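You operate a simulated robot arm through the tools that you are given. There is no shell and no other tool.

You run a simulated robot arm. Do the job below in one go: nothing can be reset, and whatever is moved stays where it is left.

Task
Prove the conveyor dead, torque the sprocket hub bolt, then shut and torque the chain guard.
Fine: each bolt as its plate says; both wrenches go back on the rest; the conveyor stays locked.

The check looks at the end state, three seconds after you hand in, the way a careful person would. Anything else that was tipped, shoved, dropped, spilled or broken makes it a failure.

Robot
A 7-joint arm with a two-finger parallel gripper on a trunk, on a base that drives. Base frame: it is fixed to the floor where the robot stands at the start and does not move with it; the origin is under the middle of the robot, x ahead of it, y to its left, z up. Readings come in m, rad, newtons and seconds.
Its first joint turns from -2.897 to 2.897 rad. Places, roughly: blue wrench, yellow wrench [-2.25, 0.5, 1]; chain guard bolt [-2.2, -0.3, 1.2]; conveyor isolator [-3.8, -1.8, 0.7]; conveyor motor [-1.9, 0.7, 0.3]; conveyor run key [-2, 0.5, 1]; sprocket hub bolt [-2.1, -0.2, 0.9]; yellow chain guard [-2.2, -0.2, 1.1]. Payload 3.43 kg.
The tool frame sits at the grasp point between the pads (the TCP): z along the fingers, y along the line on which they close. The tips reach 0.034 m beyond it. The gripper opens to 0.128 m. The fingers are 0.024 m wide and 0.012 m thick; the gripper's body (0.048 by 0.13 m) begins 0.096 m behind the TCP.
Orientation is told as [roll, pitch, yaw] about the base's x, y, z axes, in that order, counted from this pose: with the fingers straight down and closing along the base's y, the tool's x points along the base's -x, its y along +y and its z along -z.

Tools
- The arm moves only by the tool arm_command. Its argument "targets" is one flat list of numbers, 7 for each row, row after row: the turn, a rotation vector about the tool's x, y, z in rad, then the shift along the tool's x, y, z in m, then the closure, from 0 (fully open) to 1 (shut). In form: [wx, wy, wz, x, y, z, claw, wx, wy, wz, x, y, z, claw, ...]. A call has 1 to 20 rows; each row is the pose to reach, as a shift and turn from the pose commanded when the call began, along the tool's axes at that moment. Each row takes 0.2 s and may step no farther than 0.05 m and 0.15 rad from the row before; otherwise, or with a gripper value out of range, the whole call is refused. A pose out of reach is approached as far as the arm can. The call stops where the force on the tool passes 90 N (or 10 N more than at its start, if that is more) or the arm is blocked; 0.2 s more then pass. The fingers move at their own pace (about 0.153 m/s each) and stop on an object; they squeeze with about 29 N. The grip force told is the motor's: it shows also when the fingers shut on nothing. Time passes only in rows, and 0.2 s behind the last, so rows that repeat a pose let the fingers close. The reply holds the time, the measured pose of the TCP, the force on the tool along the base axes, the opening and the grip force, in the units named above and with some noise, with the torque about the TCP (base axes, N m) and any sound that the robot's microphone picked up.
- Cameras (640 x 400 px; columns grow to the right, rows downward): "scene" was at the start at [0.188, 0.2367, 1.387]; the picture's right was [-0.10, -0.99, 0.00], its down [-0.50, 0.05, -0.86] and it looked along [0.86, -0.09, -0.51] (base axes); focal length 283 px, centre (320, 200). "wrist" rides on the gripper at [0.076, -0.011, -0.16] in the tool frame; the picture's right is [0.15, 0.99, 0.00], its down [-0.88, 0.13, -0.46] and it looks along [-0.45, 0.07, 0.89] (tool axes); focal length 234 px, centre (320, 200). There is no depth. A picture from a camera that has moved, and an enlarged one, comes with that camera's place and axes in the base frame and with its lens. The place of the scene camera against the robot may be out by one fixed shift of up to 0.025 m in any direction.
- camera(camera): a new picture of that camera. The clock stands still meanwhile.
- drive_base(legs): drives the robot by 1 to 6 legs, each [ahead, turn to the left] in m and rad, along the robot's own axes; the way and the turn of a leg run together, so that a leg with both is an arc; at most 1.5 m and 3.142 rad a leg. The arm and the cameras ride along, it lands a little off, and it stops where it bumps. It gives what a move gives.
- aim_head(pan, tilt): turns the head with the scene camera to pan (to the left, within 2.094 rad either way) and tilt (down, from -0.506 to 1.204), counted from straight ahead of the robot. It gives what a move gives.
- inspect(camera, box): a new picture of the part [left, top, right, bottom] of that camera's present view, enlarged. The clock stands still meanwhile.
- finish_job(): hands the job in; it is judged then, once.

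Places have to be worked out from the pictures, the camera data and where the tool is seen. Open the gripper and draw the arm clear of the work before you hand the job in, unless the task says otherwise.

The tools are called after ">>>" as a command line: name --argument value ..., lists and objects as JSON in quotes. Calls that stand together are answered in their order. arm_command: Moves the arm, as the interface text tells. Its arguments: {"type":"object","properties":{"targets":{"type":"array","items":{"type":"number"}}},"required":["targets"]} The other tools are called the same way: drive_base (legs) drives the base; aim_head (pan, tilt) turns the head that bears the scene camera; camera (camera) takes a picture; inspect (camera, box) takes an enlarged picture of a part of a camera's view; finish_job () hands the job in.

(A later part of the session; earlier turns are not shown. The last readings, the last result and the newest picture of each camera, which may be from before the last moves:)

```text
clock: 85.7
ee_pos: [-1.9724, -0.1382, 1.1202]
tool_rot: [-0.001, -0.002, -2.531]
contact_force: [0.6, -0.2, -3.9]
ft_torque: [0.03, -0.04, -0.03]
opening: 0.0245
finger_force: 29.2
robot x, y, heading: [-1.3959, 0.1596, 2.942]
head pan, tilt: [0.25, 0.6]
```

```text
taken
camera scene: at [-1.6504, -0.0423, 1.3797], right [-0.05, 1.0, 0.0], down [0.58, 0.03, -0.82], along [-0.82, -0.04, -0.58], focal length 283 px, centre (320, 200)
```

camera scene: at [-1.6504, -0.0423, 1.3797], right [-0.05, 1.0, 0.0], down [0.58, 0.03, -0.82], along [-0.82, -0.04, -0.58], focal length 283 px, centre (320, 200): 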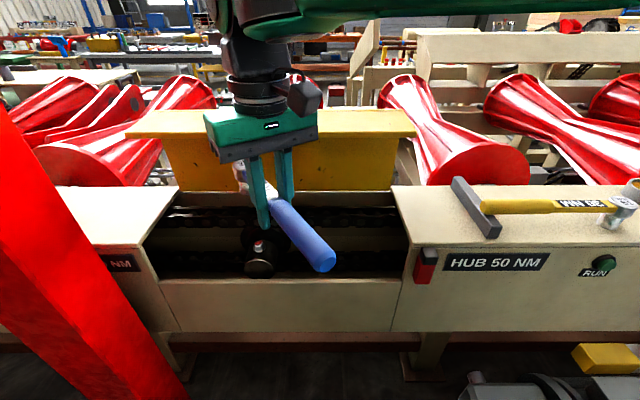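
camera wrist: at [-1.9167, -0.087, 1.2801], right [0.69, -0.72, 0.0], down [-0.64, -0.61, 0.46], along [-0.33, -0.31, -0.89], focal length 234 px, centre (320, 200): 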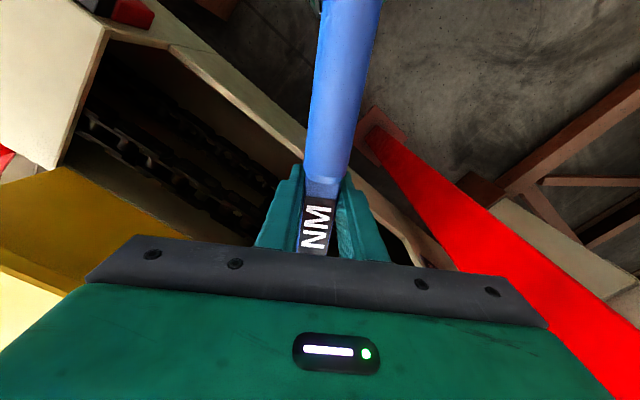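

Wrench is poised beside the hub. I zoom in on the bolt and wrench head.

>>> inspect --camera "scene" --box '[200, 150, 360, 290]'

>>> inspect --camera "scene" --box '[220, 215, 300, 285]'

```text
2.86 times, centred on (280, 220) of scene
camera zoom: at [-1.6504, -0.0423, 1.3797], right [-0.05, 1.0, 0.0], down [0.58, 0.03, -0.82], along [-0.82, -0.04, -0.58], focal length 808 px, centre (434, 143)
```

zoom: 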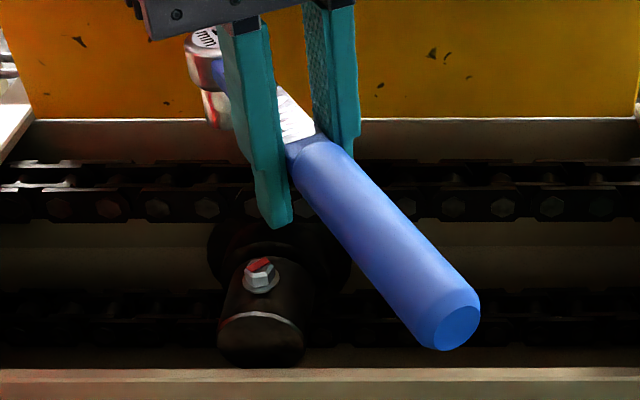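

```text
5.71 times, centred on (260, 250) of scene
camera zoom: at [-1.6504, -0.0423, 1.3797], right [-0.05, 1.0, 0.0], down [0.58, 0.03, -0.82], along [-0.82, -0.04, -0.58], focal length 1615 px, centre (663, -86)
```

zoom: 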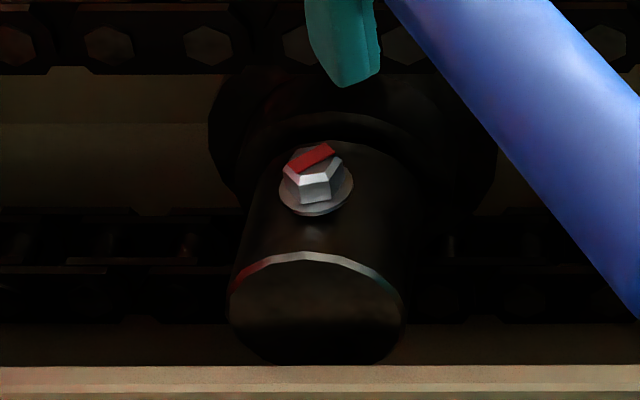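

Bolt axis is vertical, and combining views puts its top at about (-2.068, -0.205, 0.94). The head centre lies 0.112 m from the TCP. I lower to about z=1.005 with a small correction, so the socket hovers above the bolt, and check.

>>> arm_command --targets '[0, 0, 0, -0.0048, -0.0004, 0.03, 1, 0, 0, 0, -0.0048, -0.0004, 0.07, 1, 0, 0, 0, -0.0048, -0.0004, 0.105, 1, 0, 0, 0, -0.0048, -0.0004, 0.115, 1, 0, 0, 0, -0.0048, -0.0004, 0.115, 1]'

>>> inspect --camera "scene" --box '[200, 170, 340, 290]'

>>> camera --camera "wrist"

```text
clock: 86.9
ee_pos: [-1.9782, -0.1409, 1.0067]
tool_rot: [0.0, -0.001, -2.529]
contact_force: [0.1, -0.3, -3.3]
ft_torque: [0.02, -0.02, 0.0]
opening: 0.0249
finger_force: 29.1
robot x, y, heading: [-1.3956, 0.1593, 2.943]
head pan, tilt: [0.25, 0.6]
```

```text
3.33 times, centred on (270, 230) of scene
camera zoom: at [-1.6504, -0.0424, 1.3797], right [-0.05, 1.0, 0.0], down [0.58, 0.03, -0.82], along [-0.82, -0.04, -0.58], focal length 942 px, centre (487, 100)
```

zoom: 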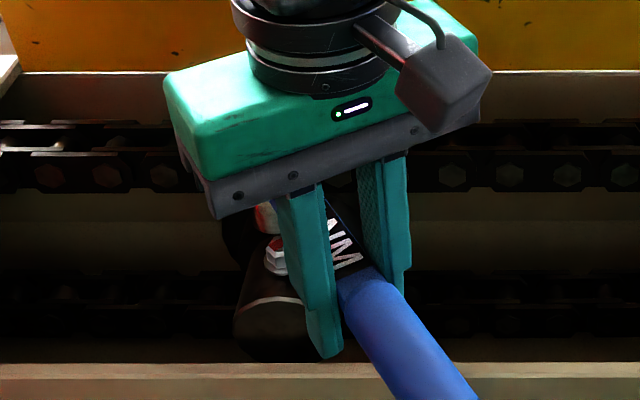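

```text
taken
camera wrist: at [-1.9225, -0.0886, 1.1662], right [0.69, -0.73, 0.0], down [-0.65, -0.61, 0.46], along [-0.33, -0.31, -0.89], focal length 234 px, centre (320, 200)
```

wrist: 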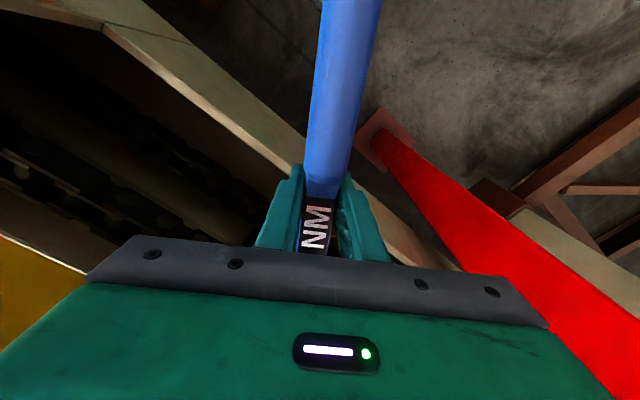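

The socket is just visible above the bolt between body and finger. I zoom in further.

>>> inspect --camera "scene" --box '[240, 220, 300, 260]'

>>> aim_head --pan 0.6 --tilt 0.6

>>> camera --camera "scene"

```text
10.00 times, centred on (270, 240) of scene
camera zoom: at [-1.6504, -0.0424, 1.3797], right [-0.05, 1.0, 0.0], down [0.58, 0.03, -0.82], along [-0.82, -0.04, -0.58], focal length 2827 px, centre (820, -200)
```

zoom: 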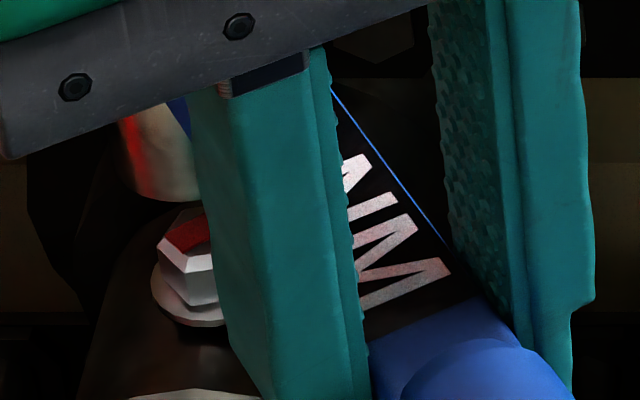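

```text
clock: 87.8
ee_pos: [-1.9781, -0.1403, 1.0066]
tool_rot: [-0.001, -0.002, -2.528]
contact_force: [-0.5, 0.8, -4.8]
ft_torque: [-0.02, -0.02, -0.01]
opening: 0.0252
finger_force: 28.8
robot x, y, heading: [-1.3942, 0.1631, 2.946]
head pan, tilt: [0.6, 0.6]
```

```text
taken
camera scene: at [-1.6436, -0.0724, 1.3799], right [-0.39, 0.92, -0.01], down [0.53, 0.22, -0.82], along [-0.75, -0.32, -0.57], focal length 283 px, centre (320, 200)
```

scene: 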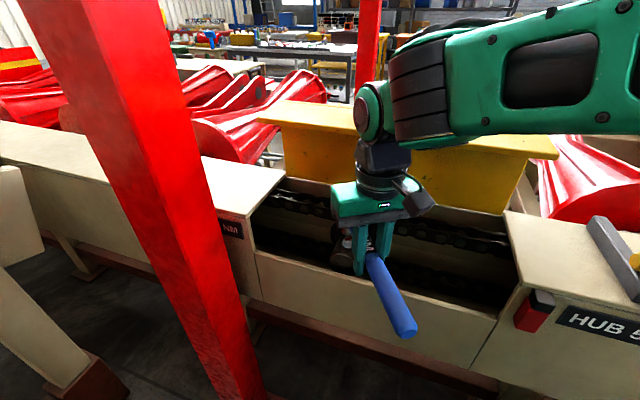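

I zoom this second angle to check the alignment from the side.

>>> inspect --camera "scene" --box '[320, 210, 400, 270]'

```text
6.67 times, centred on (360, 240) of scene
camera zoom: at [-1.6436, -0.0724, 1.3799], right [-0.39, 0.92, -0.01], down [0.53, 0.22, -0.82], along [-0.75, -0.32, -0.57], focal length 1884 px, centre (53, -67)
```

zoom: 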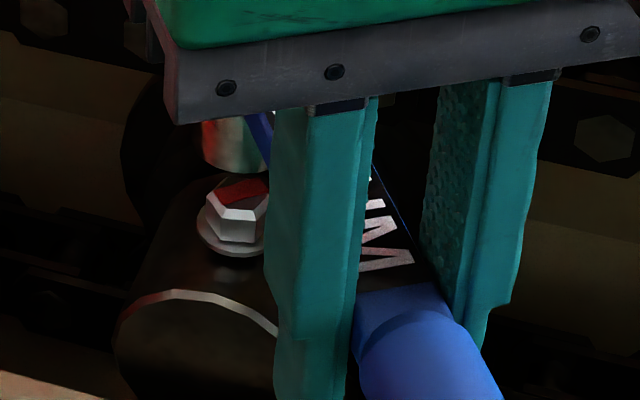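

Both views say the bolt lies about 5 mm further in -y than the socket axis. I shift by that and lower slowly until contact.

>>> arm_command --targets '[0, 0, 0, -0.0037, 0.0035, 0, 1, 0, 0, 0, -0.0037, 0.0035, 0.01, 1, 0, 0, 0, -0.0037, 0.0035, 0.018, 1, 0, 0, 0, -0.0037, 0.0035, 0.024, 1, 0, 0, 0, -0.0037, 0.0035, 0.028, 1]'

>>> inspect --camera "scene" --box '[320, 210, 400, 270]'

```text
clock: 89.0
ee_pos: [-1.9779, -0.1467, 0.9782]
tool_rot: [0.0, -0.002, -2.527]
contact_force: [4.0, 2.3, 4.9]
ft_torque: [-0.55, 0.68, 0.1]
opening: 0.0246
finger_force: 28.8
robot x, y, heading: [-1.3999, 0.1605, 2.944]
head pan, tilt: [0.6, 0.6]
```

```text
6.67 times, centred on (360, 240) of scene
camera zoom: at [-1.643, -0.0722, 1.38], right [-0.39, 0.92, -0.01], down [0.53, 0.22, -0.82], along [-0.75, -0.32, -0.57], focal length 1884 px, centre (53, -67)
```

zoom: 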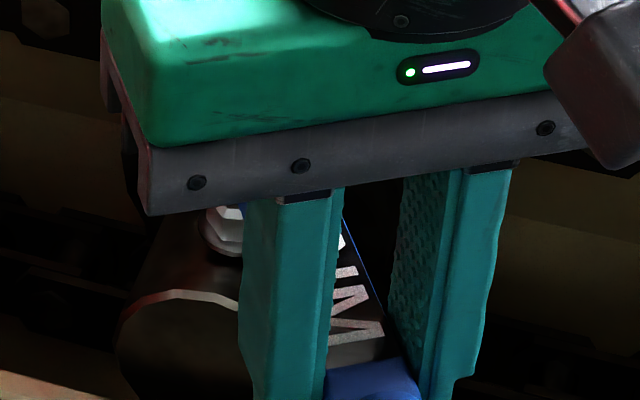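

The socket touches the bolt at TCP z≈0.978 (about 8 N up). I press slightly and wiggle a few degrees about the bolt axis so the hex can engage.

>>> arm_command --targets '[0, 0, 0, 0, 0, 0.004, 1, 0, 0, 0, 0, 0, 0.008, 1, 0, 0, 0, 0, 0, 0.008, 1]'

>>> inspect --camera "scene" --box '[320, 210, 400, 270]'

```text
clock: 89.8
ee_pos: [-1.9788, -0.1459, 0.9703]
tool_rot: [-0.001, -0.001, -2.529]
contact_force: [2.2, 2.4, 5.1]
ft_torque: [-0.41, 0.74, 0.08]
opening: 0.0249
finger_force: 29.1
robot x, y, heading: [-1.3998, 0.1615, 2.942]
head pan, tilt: [0.6, 0.6]
```

```text
6.67 times, centred on (360, 240) of scene
camera zoom: at [-1.6432, -0.0723, 1.38], right [-0.39, 0.92, -0.01], down [0.53, 0.22, -0.82], along [-0.75, -0.32, -0.57], focal length 1884 px, centre (53, -67)
```

zoom: 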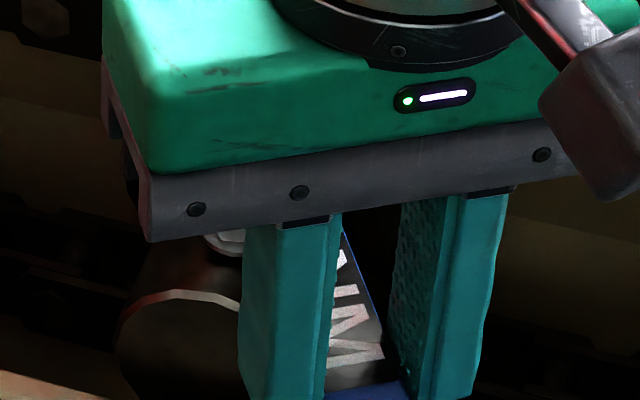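

The hand went down 8 mm with hardly more force, so the wrench may be pivoting in the grip with its head resting on the bolt. I look at the wrist view and scene.

>>> aim_head --pan 0.1 --tilt 0.7

>>> camera --camera "scene"

>>> inspect --camera "scene" --box '[180, 120, 340, 260]'

>>> camera --camera "wrist"

```text
clock: 90.7
ee_pos: [-1.9786, -0.145, 0.9689]
tool_rot: [-0.002, -0.003, -2.528]
contact_force: [1.9, 0.4, 1.4]
ft_torque: [-0.3, 0.4, 0.08]
opening: 0.0247
finger_force: 28.9
robot x, y, heading: [-1.3969, 0.16, 2.94]
head pan, tilt: [0.099, 0.7]
```

```text
taken
camera scene: at [-1.6463, -0.0295, 1.3712], right [0.1, 0.99, 0.0], down [0.65, -0.07, -0.76], along [-0.75, 0.07, -0.65], focal length 283 px, centre (320, 200)
```

scene: 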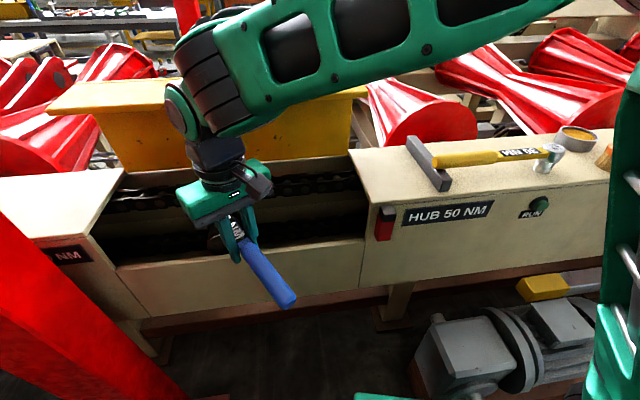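

```text
2.86 times, centred on (260, 190) of scene
camera zoom: at [-1.6463, -0.0295, 1.3712], right [0.1, 0.99, 0.0], down [0.65, -0.07, -0.76], along [-0.75, 0.07, -0.65], focal length 808 px, centre (491, 229)
```

zoom: 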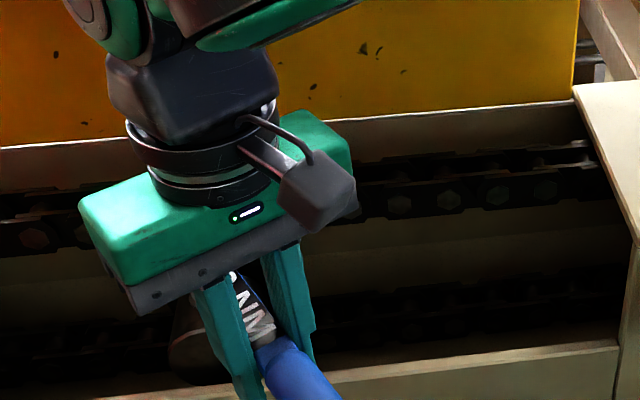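

```text
taken
camera wrist: at [-1.923, -0.0943, 1.1292], right [0.69, -0.73, 0.0], down [-0.64, -0.61, 0.46], along [-0.33, -0.31, -0.89], focal length 234 px, centre (320, 200)
```

wrist: 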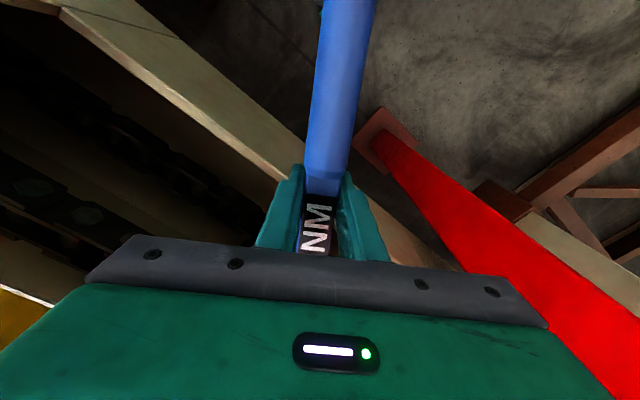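

The handle end has dipped about 4° in the grip. I level the wrench again (pitch the hand about the head), before sweeping it round the bolt axis to let the hex drop in.

>>> arm_command --targets '[0, 0.03, 0, 0, 0, -0.004, 1, 0, 0.06, 0, 0, 0, -0.0085, 1, 0, 0.075, 0, 0, 0, -0.0105, 1, 0, 0.075, 0, 0, 0, -0.0105, 1]'

>>> inspect --camera "scene" --box '[200, 150, 320, 240]'

```text
clock: 91.7
ee_pos: [-1.9773, -0.1475, 0.9797]
tool_rot: [-0.003, 0.074, -2.531]
contact_force: [0.4, 0.1, -4.8]
ft_torque: [0.0, -0.03, -0.03]
opening: 0.025
finger_force: 29.6
robot x, y, heading: [-1.3971, 0.1583, 2.941]
head pan, tilt: [0.099, 0.7]
```

```text
4.44 times, centred on (260, 195) of scene
camera zoom: at [-1.6466, -0.0295, 1.3711], right [0.1, 0.99, 0.0], down [0.65, -0.07, -0.76], along [-0.75, 0.08, -0.65], focal length 1256 px, centre (587, 222)
```

zoom: 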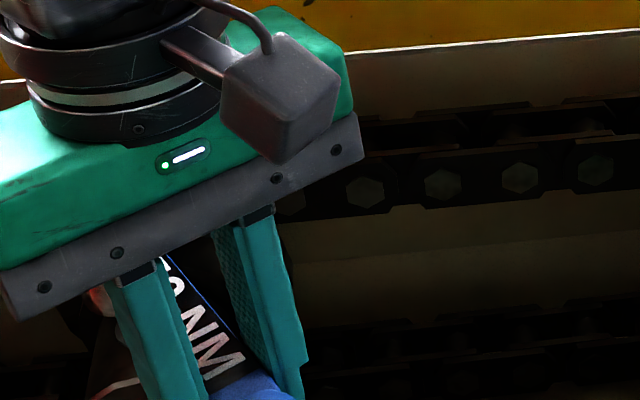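

The socket is now just clear of the bolt. From this side the hand hides the head, so I lift 2 cm and swing the wrench clockwise about the bolt axis to about -20°, to see the socket and bolt directly.

>>> arm_command --targets '[-0.009, 0, 0.12, 0, 0.0134, -0.0101, 1, -0.018, 0, 0.239, -0.0017, 0.0266, -0.0202, 1, -0.027, 0, 0.359, -0.0056, 0.0394, -0.0205, 1, -0.036, 0, 0.479, -0.0111, 0.0516, -0.021, 1, -0.045, 0, 0.598, -0.018, 0.0631, -0.0215, 1, -0.054, 0, 0.718, -0.0261, 0.0737, -0.022, 1, -0.063, 0, 0.837, -0.0355, 0.0832, -0.0228, 1, -0.072, 0, 0.957, -0.046, 0.0915, -0.0236, 1]'

>>> camera --camera "scene"

>>> inspect --camera "scene" --box '[180, 150, 300, 240]'

```text
clock: 93.5
ee_pos: [-1.9655, -0.2486, 0.9991]
tool_rot: [0.0, 0.072, 2.792]
contact_force: [0.3, 0.0, -4.1]
ft_torque: [0.0, 0.01, -0.02]
opening: 0.0246
finger_force: 28.7
robot x, y, heading: [-1.398, 0.1614, 2.941]
head pan, tilt: [0.099, 0.7]
```

```text
taken
camera scene: at [-1.6465, -0.0295, 1.3711], right [0.1, 0.99, 0.0], down [0.65, -0.07, -0.76], along [-0.75, 0.08, -0.65], focal length 283 px, centre (320, 200)
```

scene: 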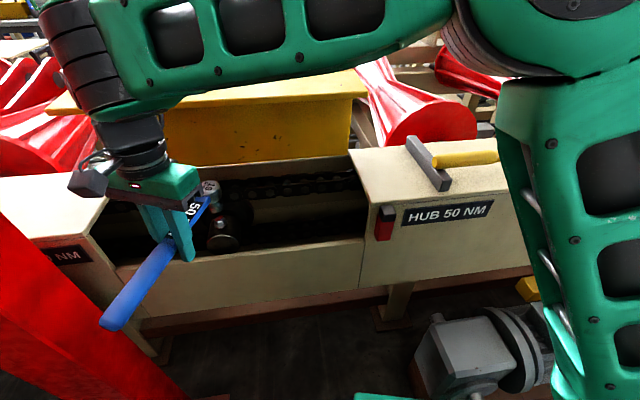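

```text
4.44 times, centred on (240, 195) of scene
camera zoom: at [-1.6465, -0.0295, 1.3711], right [0.1, 0.99, 0.0], down [0.65, -0.07, -0.76], along [-0.75, 0.08, -0.65], focal length 1256 px, centre (676, 222)
```

zoom: 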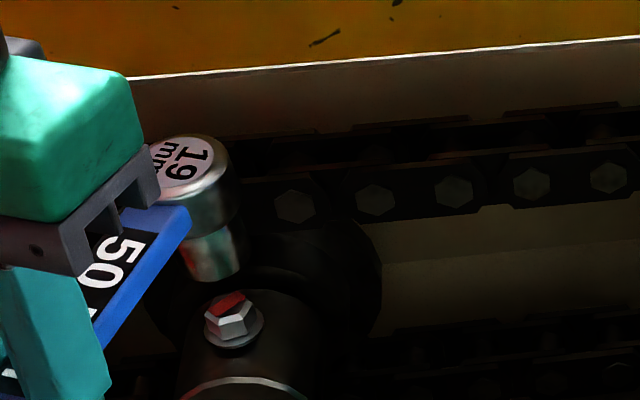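

This angle shows the socket and bolt clearly. I zoom in tight to compare their axes.

>>> inspect --camera "scene" --box '[208, 175, 256, 235]'

```text
6.67 times, centred on (232, 205) of scene
camera zoom: at [-1.6465, -0.0295, 1.3711], right [0.1, 0.99, 0.0], down [0.65, -0.07, -0.76], along [-0.75, 0.08, -0.65], focal length 1884 px, centre (907, 167)
```

zoom: 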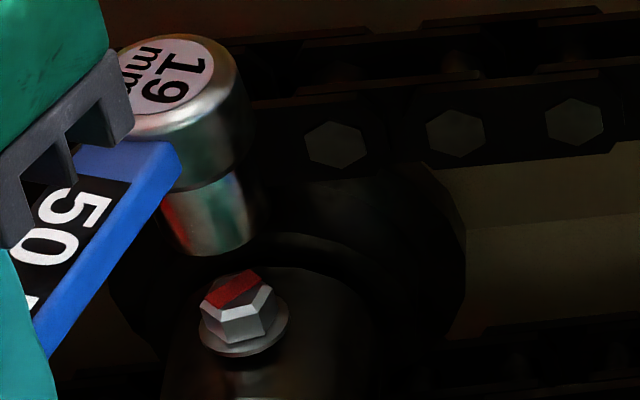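

Socket diameter is about 26 mm, and the axes agree within a few mm, but depth is uncertain. I lower 17 mm to near contact, so that any offset shows directly.

>>> arm_command --targets '[0, 0, 0, -0.0006, 0, 0.008, 1, 0, 0, 0, -0.001, 0, 0.014, 1, 0, 0, 0, -0.0013, 0, 0.017, 1, 0, 0, 0, -0.0013, 0, 0.017, 1]'

>>> inspect --camera "scene" --box '[208, 175, 256, 235]'

```text
clock: 94.5
ee_pos: [-1.9638, -0.2489, 0.9823]
tool_rot: [0.0, 0.072, 2.795]
contact_force: [-0.6, -0.2, -4.4]
ft_torque: [0.04, 0.01, -0.01]
opening: 0.0249
finger_force: 28.7
robot x, y, heading: [-1.3975, 0.1595, 2.939]
head pan, tilt: [0.099, 0.7]
```

```text
6.67 times, centred on (232, 205) of scene
camera zoom: at [-1.6466, -0.0295, 1.3711], right [0.1, 0.99, 0.0], down [0.65, -0.07, -0.76], along [-0.75, 0.08, -0.65], focal length 1884 px, centre (907, 167)
```

zoom: 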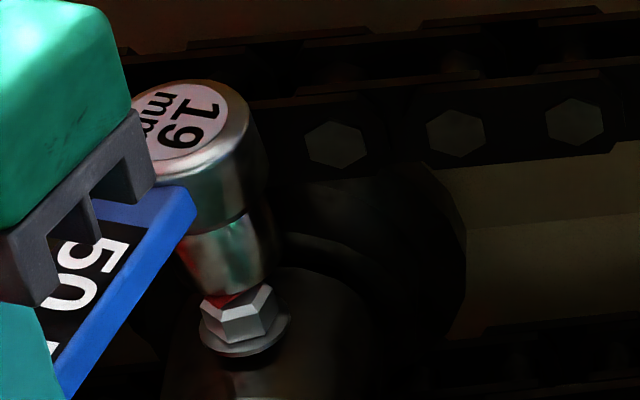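

Still no contact at z=0.982, and the axes line up laterally. I lower in 3 mm steps watching the force.

>>> arm_command --targets '[0, 0, 0, -0.0002, 0, 0.003, 1, 0, 0, 0, -0.0002, 0, 0.003, 1]'

>>> arm_command --targets '[0, 0, 0, -0.0002, 0, 0.003, 1, 0, 0, 0, -0.0002, 0, 0.003, 1]'

>>> inspect --camera "scene" --box '[208, 175, 256, 235]'

```text
clock: 95.1
ee_pos: [-1.9658, -0.2484, 0.9788]
tool_rot: [0.0, 0.075, 2.796]
contact_force: [0.5, -0.3, -4.7]
ft_torque: [0.01, -0.03, -0.02]
opening: 0.0249
finger_force: 29.1
robot x, y, heading: [-1.3952, 0.1613, 2.932]
head pan, tilt: [0.099, 0.7]
```

```text
clock: 95.7
ee_pos: [-1.9648, -0.2479, 0.9766]
tool_rot: [0.003, 0.072, 2.795]
contact_force: [-1.2, 0.0, -1.5]
ft_torque: [0.12, 0.23, 0.01]
opening: 0.0247
finger_force: 28.9
robot x, y, heading: [-1.3981, 0.1604, 2.94]
head pan, tilt: [0.099, 0.7]
```

```text
6.67 times, centred on (232, 205) of scene
camera zoom: at [-1.6465, -0.0295, 1.3711], right [0.1, 0.99, 0.0], down [0.65, -0.07, -0.76], along [-0.75, 0.08, -0.65], focal length 1884 px, centre (907, 167)
```

zoom: 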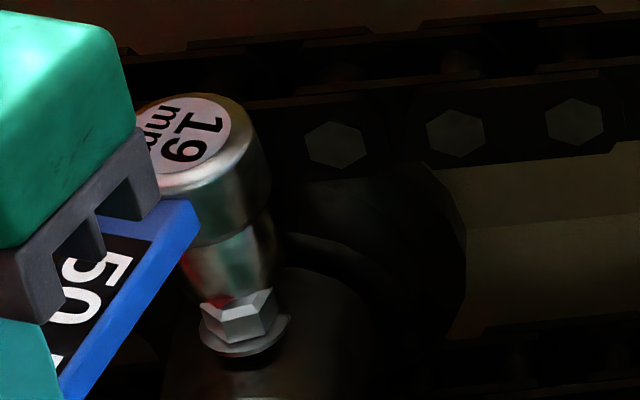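

Contact at z≈0.977, and the picture shows the socket sits about 8 mm too far back (the hex's front edge is uncovered). I lift 4 mm, shift (+8, +4) mm, and lower again.

>>> arm_command --targets '[0, 0, 0, 0, 0, -0.004, 1, 0, 0, 0, 0.0062, -0.0065, -0.004, 1, 0, 0, 0, 0.0062, -0.0065, -0.001, 1, 0, 0, 0, 0.0062, -0.0065, 0.001, 1]'

>>> inspect --camera "scene" --box '[208, 175, 256, 235]'

```text
clock: 96.7
ee_pos: [-1.9575, -0.2428, 0.9754]
tool_rot: [-0.001, 0.073, 2.794]
contact_force: [1.0, 0.0, -3.3]
ft_torque: [0.01, 0.09, -0.02]
opening: 0.0248
finger_force: 28.9
robot x, y, heading: [-1.3973, 0.1606, 2.942]
head pan, tilt: [0.099, 0.7]
```

```text
6.67 times, centred on (232, 205) of scene
camera zoom: at [-1.6465, -0.0295, 1.3711], right [0.1, 0.99, 0.0], down [0.65, -0.07, -0.76], along [-0.75, 0.08, -0.65], focal length 1884 px, centre (907, 167)
```

zoom: 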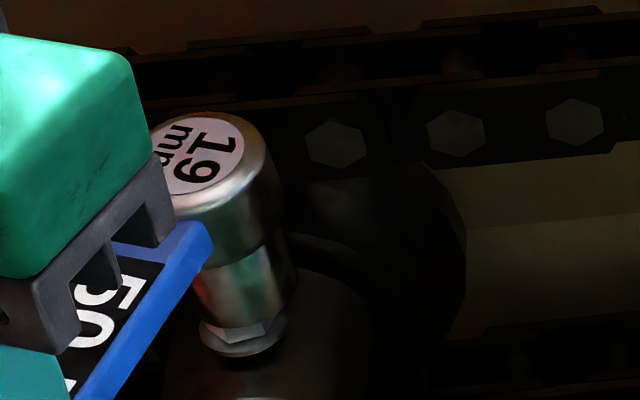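

Nearly concentric now, about 3 mm too far to +y. I shift back -3 mm in y and lower further.

>>> arm_command --targets '[0, 0, 0, 0.001, 0.0028, 0, 1, 0, 0, 0, 0.001, 0.0028, 0.003, 1, 0, 0, 0, 0.0008, 0.0028, 0.006, 1, 0, 0, 0, 0.0008, 0.0028, 0.006, 1]'

>>> inspect --camera "scene" --box '[208, 175, 256, 235]'

```text
clock: 97.7
ee_pos: [-1.9555, -0.2467, 0.9698]
tool_rot: [0.003, 0.074, 2.794]
contact_force: [8.7, 0.2, 6.2]
ft_torque: [0.46, 0.81, -0.5]
opening: 0.0247
finger_force: 28.9
robot x, y, heading: [-1.3966, 0.1611, 2.936]
head pan, tilt: [0.099, 0.7]
```

```text
6.67 times, centred on (232, 205) of scene
camera zoom: at [-1.6458, -0.0294, 1.3712], right [0.1, 0.99, 0.0], down [0.65, -0.07, -0.76], along [-0.75, 0.07, -0.65], focal length 1884 px, centre (907, 167)
```

zoom: 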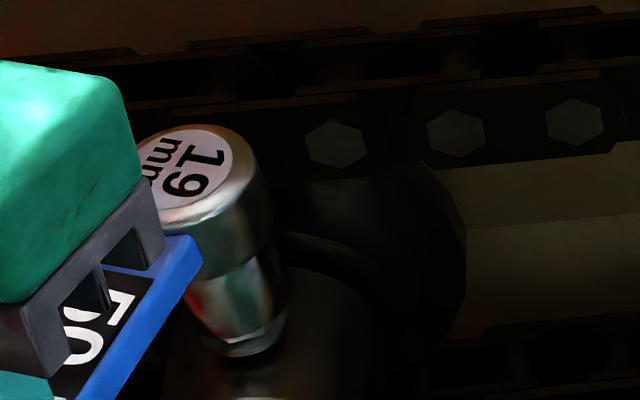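

The socket now covers most of the hex, with some side force (probably hex misaligned in angle). I sweep counter-clockwise about the bolt with a light press so the hex can drop in.

>>> arm_command --targets '[0.0075, 0, -0.1, -0.0006, -0.0112, 0.001, 1, 0.015, 0, -0.2, -0.0022, -0.0222, 0.002, 1, 0.0225, 0, -0.3, -0.005, -0.033, 0.002, 1, 0.03, 0, -0.4, -0.0088, -0.0435, 0.002, 1, 0.0375, 0, -0.5, -0.0136, -0.0535, 0.002, 1]'

>>> camera --camera "scene"

>>> inspect --camera "scene" --box '[200, 165, 260, 235]'

```text
clock: 98.9
ee_pos: [-1.95, -0.1913, 0.9662]
tool_rot: [0.0, 0.073, -2.989]
contact_force: [20.0, 9.0, 4.2]
ft_torque: [0.1, 0.48, -0.73]
opening: 0.025
finger_force: 28.5
robot x, y, heading: [-1.3982, 0.1599, 2.938]
head pan, tilt: [0.099, 0.7]
```

```text
taken
camera scene: at [-1.6455, -0.0291, 1.3713], right [0.1, 0.99, 0.0], down [0.65, -0.07, -0.76], along [-0.75, 0.07, -0.65], focal length 283 px, centre (320, 200)
```

scene: 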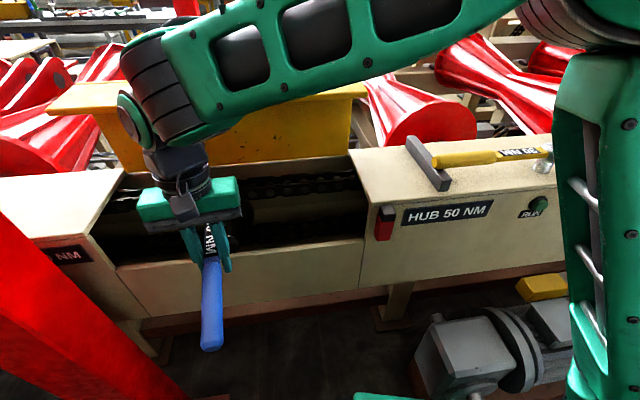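

```text
5.71 times, centred on (230, 200) of scene
camera zoom: at [-1.6455, -0.0291, 1.3713], right [0.1, 0.99, 0.0], down [0.65, -0.07, -0.76], along [-0.75, 0.07, -0.65], focal length 1615 px, centre (834, 200)
```

zoom: 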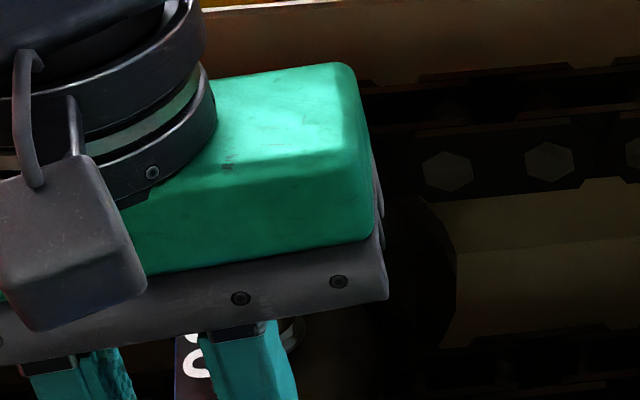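

The sideways force rose to about 22 N, so the socket has captured the hex, with the arm pressing slightly toward the bolt. I relieve outward 3 mm and press down.

>>> arm_command --targets '[0, 0, 0, 0.002, -0.001, 0.002, 1, 0, 0, 0, 0.003, -0.001, 0.005, 1, 0, 0, 0, 0.003, -0.001, 0.008, 1, 0, 0, 0, 0.003, -0.001, 0.008, 1]'

>>> camera --camera "wrist"

```text
clock: 99.9
ee_pos: [-1.9489, -0.1904, 0.9582]
tool_rot: [0.0, 0.073, -2.989]
contact_force: [0.9, 6.6, 2.1]
ft_torque: [0.06, 0.65, -0.74]
opening: 0.025
finger_force: 29.4
robot x, y, heading: [-1.3988, 0.1574, 2.946]
head pan, tilt: [0.099, 0.7]
```

```text
taken
camera wrist: at [-1.887, -0.1703, 1.1237], right [0.3, -0.96, 0.01], down [-0.88, -0.27, 0.39], along [-0.37, -0.12, -0.92], focal length 234 px, centre (320, 200)
```

wrist: 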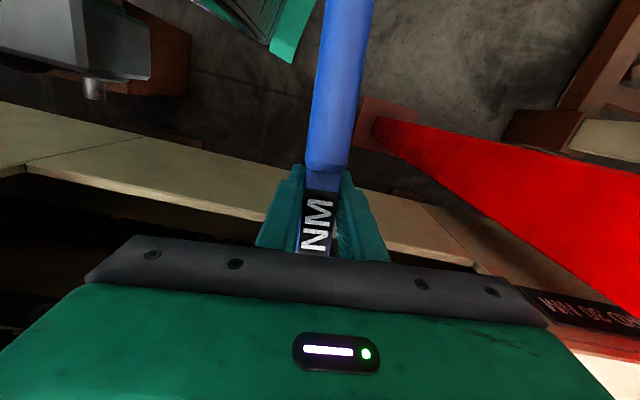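

TCP z=0.958 with the handle slightly dipped means the socket is about 13 mm lower than first contact, so it is seated on the hex. I now turn gently clockwise and watch torque and sound.

>>> arm_command --targets '[-0.0056, 0, 0.075, -0.0003, 0.0084, 0, 1, -0.011, 0, 0.15, -0.0013, 0.0167, 0, 1, -0.0165, 0, 0.225, -0.0028, 0.0249, 0, 1, -0.022, 0, 0.3, -0.005, 0.033, 0, 1]'

>>> camera --camera "scene"

```text
clock: 100.9
ee_pos: [-1.9479, -0.2237, 0.9592]
tool_rot: [-0.001, 0.073, 2.995]
contact_force: [0.7, 0.7, -3.6]
ft_torque: [-0.03, 0.0, 0.01]
opening: 0.0246
finger_force: 29.3
robot x, y, heading: [-1.3987, 0.1608, 2.938]
head pan, tilt: [0.099, 0.7]
```

```text
taken
camera scene: at [-1.6465, -0.0295, 1.3711], right [0.1, 0.99, 0.0], down [0.65, -0.07, -0.76], along [-0.75, 0.08, -0.65], focal length 283 px, centre (320, 200)
```

scene: 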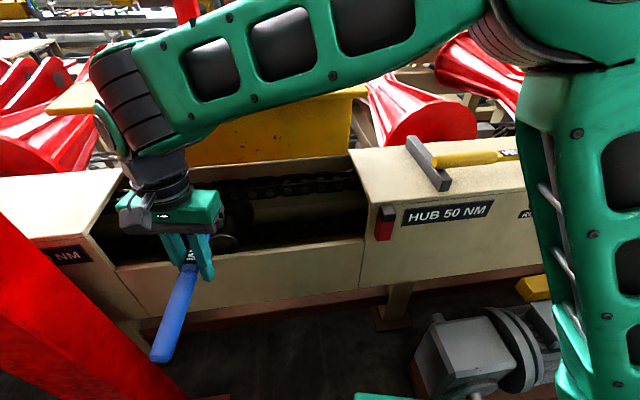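

No resistance and no contact: the wrench hangs free. I zoom in on the head.

>>> inspect --camera "scene" --box '[190, 185, 270, 245]'

>>> aim_head --pan -0.4 --tilt 0.75

>>> camera --camera "scene"

```text
6.67 times, centred on (230, 215) of scene
camera zoom: at [-1.6465, -0.0295, 1.3711], right [0.1, 0.99, 0.0], down [0.65, -0.07, -0.76], along [-0.75, 0.08, -0.65], focal length 1884 px, centre (920, 100)
```

zoom: 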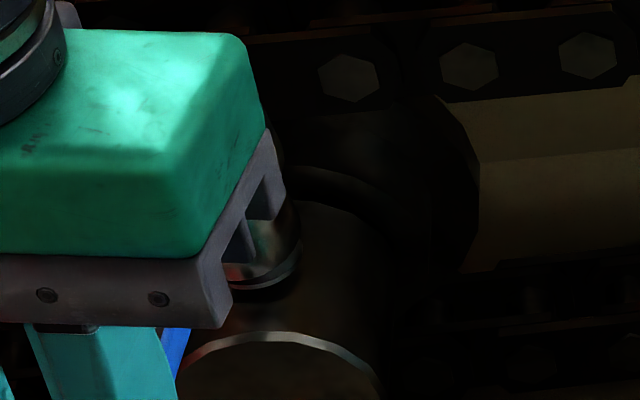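

```text
clock: 101.8
ee_pos: [-1.948, -0.2245, 0.9589]
tool_rot: [-0.001, 0.071, 2.997]
contact_force: [0.5, 0.2, -4.4]
ft_torque: [0.0, -0.02, 0.04]
opening: 0.0249
finger_force: 29.3
robot x, y, heading: [-1.3979, 0.1569, 2.936]
head pan, tilt: [-0.4, 0.75]
```

```text
taken
camera scene: at [-1.6304, 0.0087, 1.367], right [0.56, 0.83, 0.01], down [0.57, -0.39, -0.72], along [-0.59, 0.41, -0.69], focal length 283 px, centre (320, 200)
```

scene: 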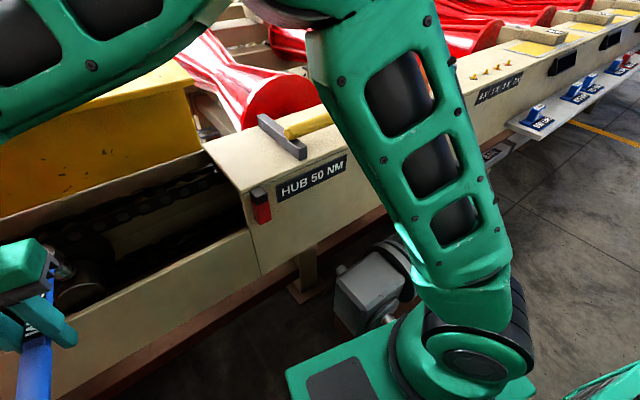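

The close-up shows the socket resting on the bolt's flange, so it is seated and the bolt turned freely (loose). I keep turning clockwise to feel for torque.

>>> arm_command --targets '[-0.008, 0, 0.11, -0.0007, 0.0123, 0, 1, -0.016, 0, 0.22, -0.0027, 0.0244, 0, 1, -0.024, 0, 0.33, -0.006, 0.0362, 0, 1, -0.032, 0, 0.44, -0.0106, 0.0476, 0, 1, -0.04, 0, 0.55, -0.0165, 0.0584, 0, 1]'

>>> aim_head --pan 0.1 --tilt 0.7

>>> inspect --camera "scene" --box '[190, 175, 270, 245]'

```text
clock: 103.0
ee_pos: [-1.9727, -0.2787, 0.9578]
tool_rot: [-0.001, 0.073, 2.44]
contact_force: [0.4, -0.2, -3.7]
ft_torque: [-0.02, 0.0, -0.02]
opening: 0.0246
finger_force: 28.5
robot x, y, heading: [-1.3974, 0.1636, 2.942]
head pan, tilt: [-0.4, 0.75]
```

```text
clock: 104.0
ee_pos: [-1.9719, -0.2804, 0.958]
tool_rot: [0.0, 0.074, 2.442]
contact_force: [0.1, 0.1, -3.7]
ft_torque: [-0.04, -0.02, 0.01]
opening: 0.0245
finger_force: 28.6
robot x, y, heading: [-1.3966, 0.159, 2.939]
head pan, tilt: [0.099, 0.7]
```

```text
5.71 times, centred on (230, 210) of scene
camera zoom: at [-1.6466, -0.0295, 1.3711], right [0.1, 0.99, 0.0], down [0.65, -0.07, -0.76], along [-0.75, 0.08, -0.65], focal length 1615 px, centre (834, 143)
```

zoom: 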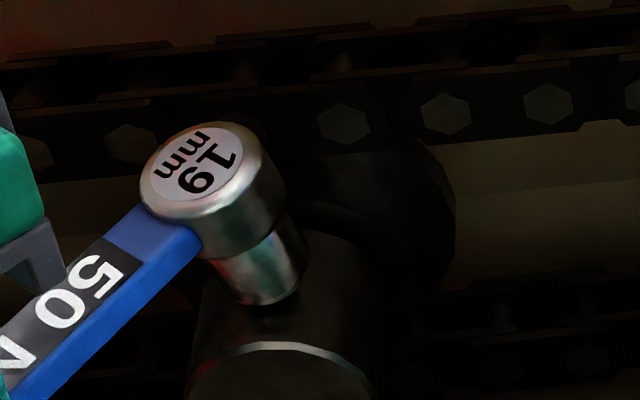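

The socket sits over the flange position, yet there is no torque. I lift it off 3 cm to see whether the bolt's red mark has turned.

>>> arm_command --targets '[0, 0, 0, 0.0008, 0, -0.01, 1, 0, 0, 0, 0.0015, 0, -0.02, 1, 0, 0, 0, 0.0023, 0, -0.032, 1, 0, 0, 0, 0.0023, 0, -0.032, 1]'

>>> inspect --camera "scene" --box '[208, 175, 256, 235]'

```text
clock: 105.0
ee_pos: [-1.9729, -0.2806, 0.9904]
tool_rot: [0.001, 0.074, 2.443]
contact_force: [0.0, -0.2, -4.6]
ft_torque: [-0.01, 0.02, 0.01]
opening: 0.0248
finger_force: 29.1
robot x, y, heading: [-1.3996, 0.1595, 2.939]
head pan, tilt: [0.099, 0.7]
```

```text
6.67 times, centred on (232, 205) of scene
camera zoom: at [-1.6466, -0.0296, 1.3711], right [0.1, 0.99, 0.0], down [0.65, -0.07, -0.76], along [-0.75, 0.08, -0.65], focal length 1884 px, centre (907, 167)
```

zoom: 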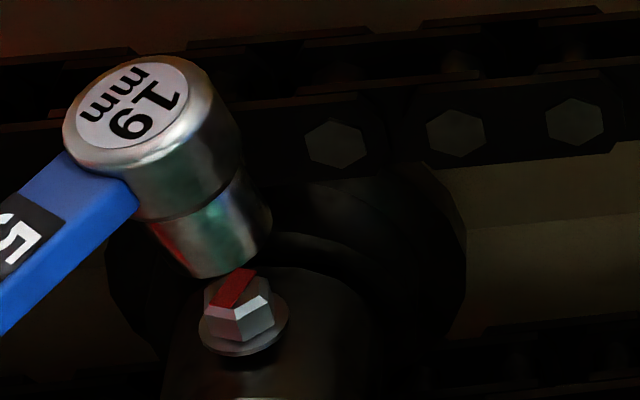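

The red mark has turned about 25° counter-clockwise: my earlier sweep turned it, and the clockwise turn did not bite. I lower again here, where the view is clear, in small steps to see how the socket engages.

>>> arm_command --targets '[0, 0, 0, -0.0008, 0, 0.01, 1, 0, 0, 0, -0.0012, 0, 0.016, 1, 0, 0, 0, -0.0015, 0, 0.02, 1]'

>>> inspect --camera "scene" --box '[208, 175, 256, 235]'

>>> arm_command --targets '[0, 0, 0, -0.0003, 0, 0.004, 1, 0, 0, 0, -0.0006, 0, 0.008, 1]'

>>> inspect --camera "scene" --box '[208, 175, 256, 235]'

```text
clock: 105.8
ee_pos: [-1.9717, -0.2788, 0.9694]
tool_rot: [0.0, 0.074, 2.443]
contact_force: [0.2, -0.5, -3.2]
ft_torque: [-0.01, 0.0, -0.02]
opening: 0.0248
finger_force: 29.2
robot x, y, heading: [-1.396, 0.1627, 2.941]
head pan, tilt: [0.099, 0.7]
```

```text
6.67 times, centred on (232, 205) of scene
camera zoom: at [-1.6465, -0.0295, 1.3711], right [0.1, 0.99, 0.0], down [0.65, -0.07, -0.76], along [-0.75, 0.08, -0.65], focal length 1884 px, centre (907, 167)
```

zoom: 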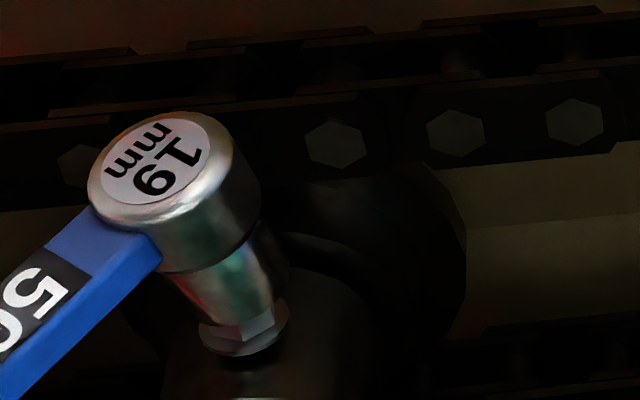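

```text
clock: 106.4
ee_pos: [-1.9723, -0.2794, 0.9623]
tool_rot: [-0.003, 0.074, 2.444]
contact_force: [0.0, 0.1, -3.4]
ft_torque: [0.0, 0.04, -0.05]
opening: 0.0247
finger_force: 29.1
robot x, y, heading: [-1.399, 0.1639, 2.937]
head pan, tilt: [0.099, 0.7]
```

```text
6.67 times, centred on (232, 205) of scene
camera zoom: at [-1.6465, -0.0295, 1.3711], right [0.1, 0.99, 0.0], down [0.65, -0.07, -0.76], along [-0.75, 0.08, -0.65], focal length 1884 px, centre (907, 167)
```

zoom: 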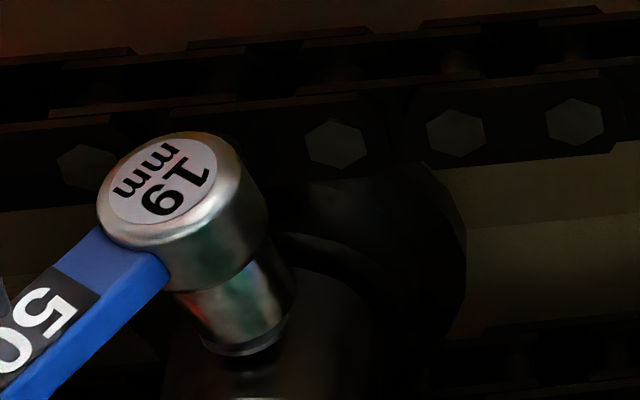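

The socket slides over the hex without contact, but the wrench axis visibly leans about 0.1 rad toward the handle, which may be why it doesn't bite. I lift 2 cm and pitch the hand up to level it.

>>> arm_command --targets '[0, 0, 0, 0.0015, 0, -0.02, 1, 0, 0.055, 0, -0.0005, 0, -0.026, 1, 0, 0.11, 0, -0.002, 0, -0.0325, 1, 0, 0.11, 0, -0.002, 0, -0.0325, 1]'

>>> inspect --camera "scene" --box '[208, 175, 256, 235]'

>>> inspect --camera "scene" --box '[100, 140, 260, 360]'

```text
clock: 107.4
ee_pos: [-1.9768, -0.2761, 0.9933]
tool_rot: [-0.002, 0.184, 2.443]
contact_force: [0.1, 0.3, -4.7]
ft_torque: [0.0, -0.03, -0.02]
opening: 0.0248
finger_force: 29.6
robot x, y, heading: [-1.3984, 0.1592, 2.941]
head pan, tilt: [0.099, 0.7]
```

```text
6.67 times, centred on (232, 205) of scene
camera zoom: at [-1.6465, -0.0295, 1.3711], right [0.1, 0.99, 0.0], down [0.65, -0.07, -0.76], along [-0.75, 0.08, -0.65], focal length 1884 px, centre (907, 167)
```

zoom: 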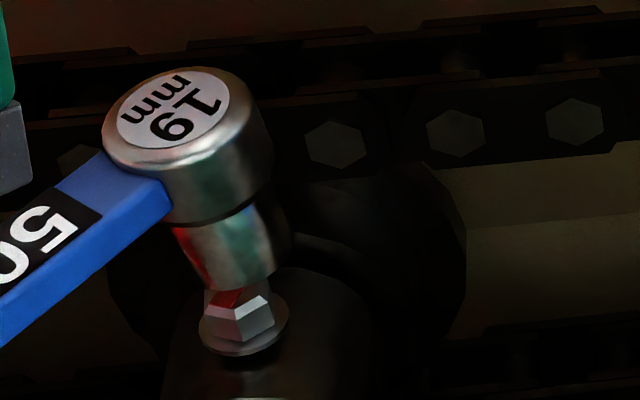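

```text
1.82 times, centred on (180, 250) of scene
camera zoom: at [-1.6465, -0.0295, 1.3711], right [0.1, 0.99, 0.0], down [0.65, -0.07, -0.76], along [-0.75, 0.08, -0.65], focal length 514 px, centre (574, 109)
```

zoom: 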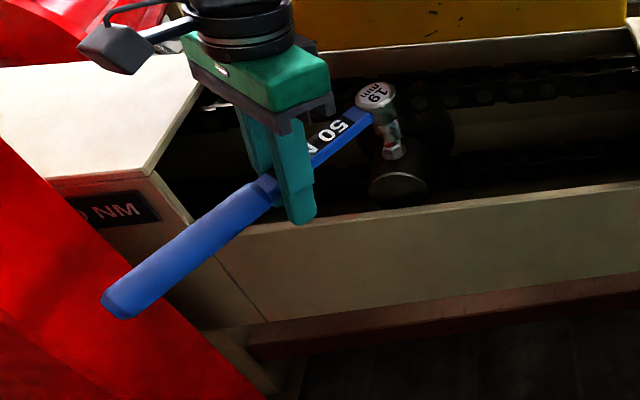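

Still leaning a bit (handle end about 1 cm low). I pitch another 0.09 rad, keeping the socket mouth in place.

>>> arm_command --targets '[0, 0.045, 0, -0.0009, 0, -0.0052, 1, 0, 0.09, 0, -0.0017, 0, -0.0105, 1, 0, 0.09, 0, -0.0017, 0, -0.0105, 1]'

>>> inspect --camera "scene" --box '[208, 175, 256, 235]'

>>> camera --camera "wrist"

```text
clock: 108.2
ee_pos: [-1.9785, -0.2729, 1.0032]
tool_rot: [-0.001, 0.274, 2.442]
contact_force: [0.5, -0.4, -3.9]
ft_torque: [-0.01, 0.03, -0.01]
opening: 0.025
finger_force: 28.9
robot x, y, heading: [-1.3997, 0.1604, 2.94]
head pan, tilt: [0.099, 0.7]
```

```text
6.67 times, centred on (232, 205) of scene
camera zoom: at [-1.6466, -0.0295, 1.3711], right [0.1, 0.99, 0.0], down [0.65, -0.07, -0.76], along [-0.75, 0.08, -0.65], focal length 1884 px, centre (907, 167)
```

zoom: 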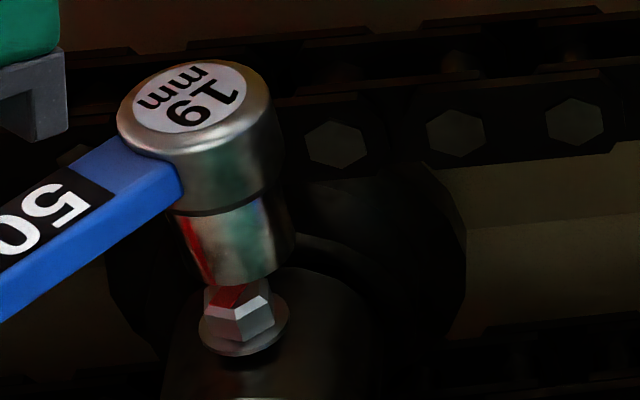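

```text
taken
camera wrist: at [-1.9495, -0.2854, 1.1779], right [-0.53, -0.85, 0.04], down [-0.83, 0.52, 0.2], along [-0.19, 0.07, -0.98], focal length 234 px, centre (320, 200)
```

wrist: 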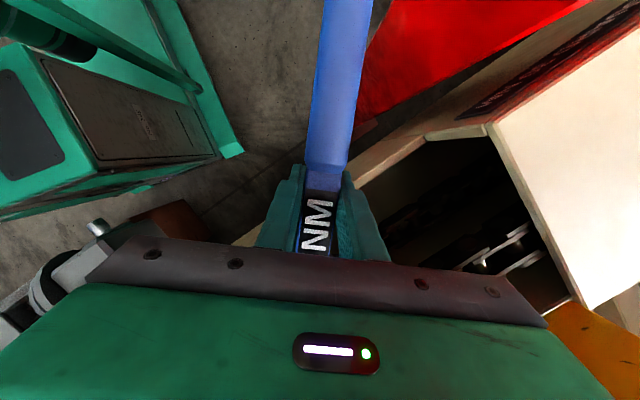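

The axis now looks vertical. I zoom tighter on the socket mouth, since its dark right edge is hard to read.

>>> inspect --camera "scene" --box '[216, 198, 246, 223]'

```text
16.00 times, centred on (231, 210) of scene
camera zoom: at [-1.6466, -0.0295, 1.3711], right [0.1, 0.99, 0.0], down [0.65, -0.07, -0.76], along [-0.75, 0.08, -0.65], focal length 4523 px, centre (1744, 32)
```

zoom: 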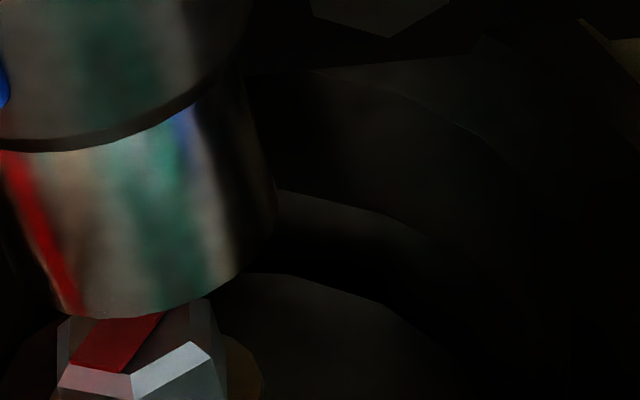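

Now the socket edges are clear: it needs about 5.5 mm in -y to be concentric. I shift and lower to seat it level.

>>> arm_command --targets '[0, 0, 0, 0.0043, 0.0036, -0.001, 1, 0, 0, 0, 0.002, 0.0036, 0.009, 1, 0, 0, 0, 0.001, 0.0036, 0.016, 1, 0, 0, 0, 0.001, 0.0036, 0.016, 1]'

>>> inspect --camera "scene" --box '[216, 198, 246, 223]'

```text
clock: 109.2
ee_pos: [-1.9767, -0.2801, 0.9882]
tool_rot: [0.001, 0.273, 2.444]
contact_force: [1.0, 0.0, -4.2]
ft_torque: [0.01, -0.03, -0.02]
opening: 0.0246
finger_force: 29.0
robot x, y, heading: [-1.396, 0.1583, 2.943]
head pan, tilt: [0.099, 0.7]
```

```text
16.00 times, centred on (231, 210) of scene
camera zoom: at [-1.6466, -0.0295, 1.3711], right [0.1, 0.99, 0.0], down [0.65, -0.07, -0.76], along [-0.75, 0.08, -0.65], focal length 4523 px, centre (1744, 32)
```

zoom: 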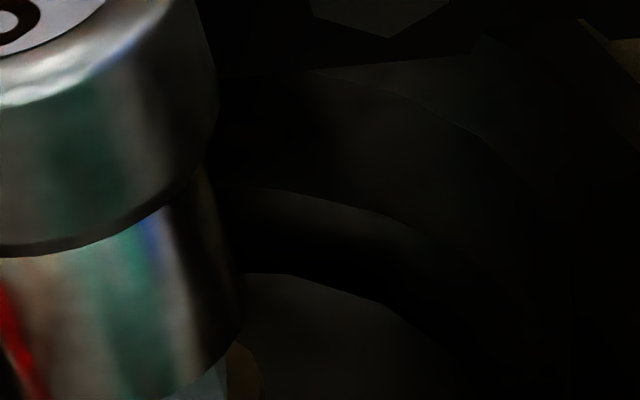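

I shift the zoom window down a bit to see the socket mouth against the flange.

>>> inspect --camera "scene" --box '[206, 205, 242, 229]'

```text
16.00 times, centred on (224, 217) of scene
camera zoom: at [-1.6466, -0.0295, 1.3711], right [0.1, 0.99, 0.0], down [0.65, -0.07, -0.76], along [-0.75, 0.08, -0.65], focal length 4523 px, centre (1856, -72)
```

zoom: 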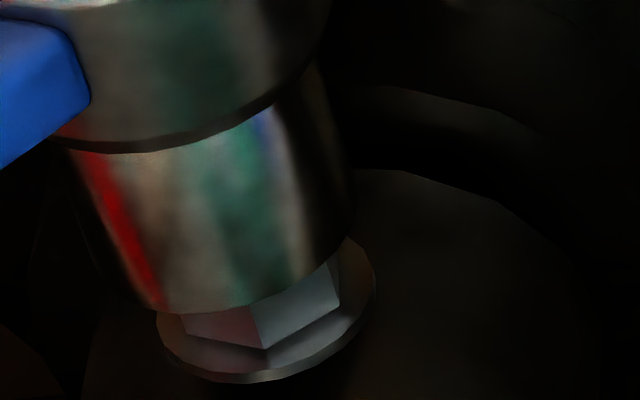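

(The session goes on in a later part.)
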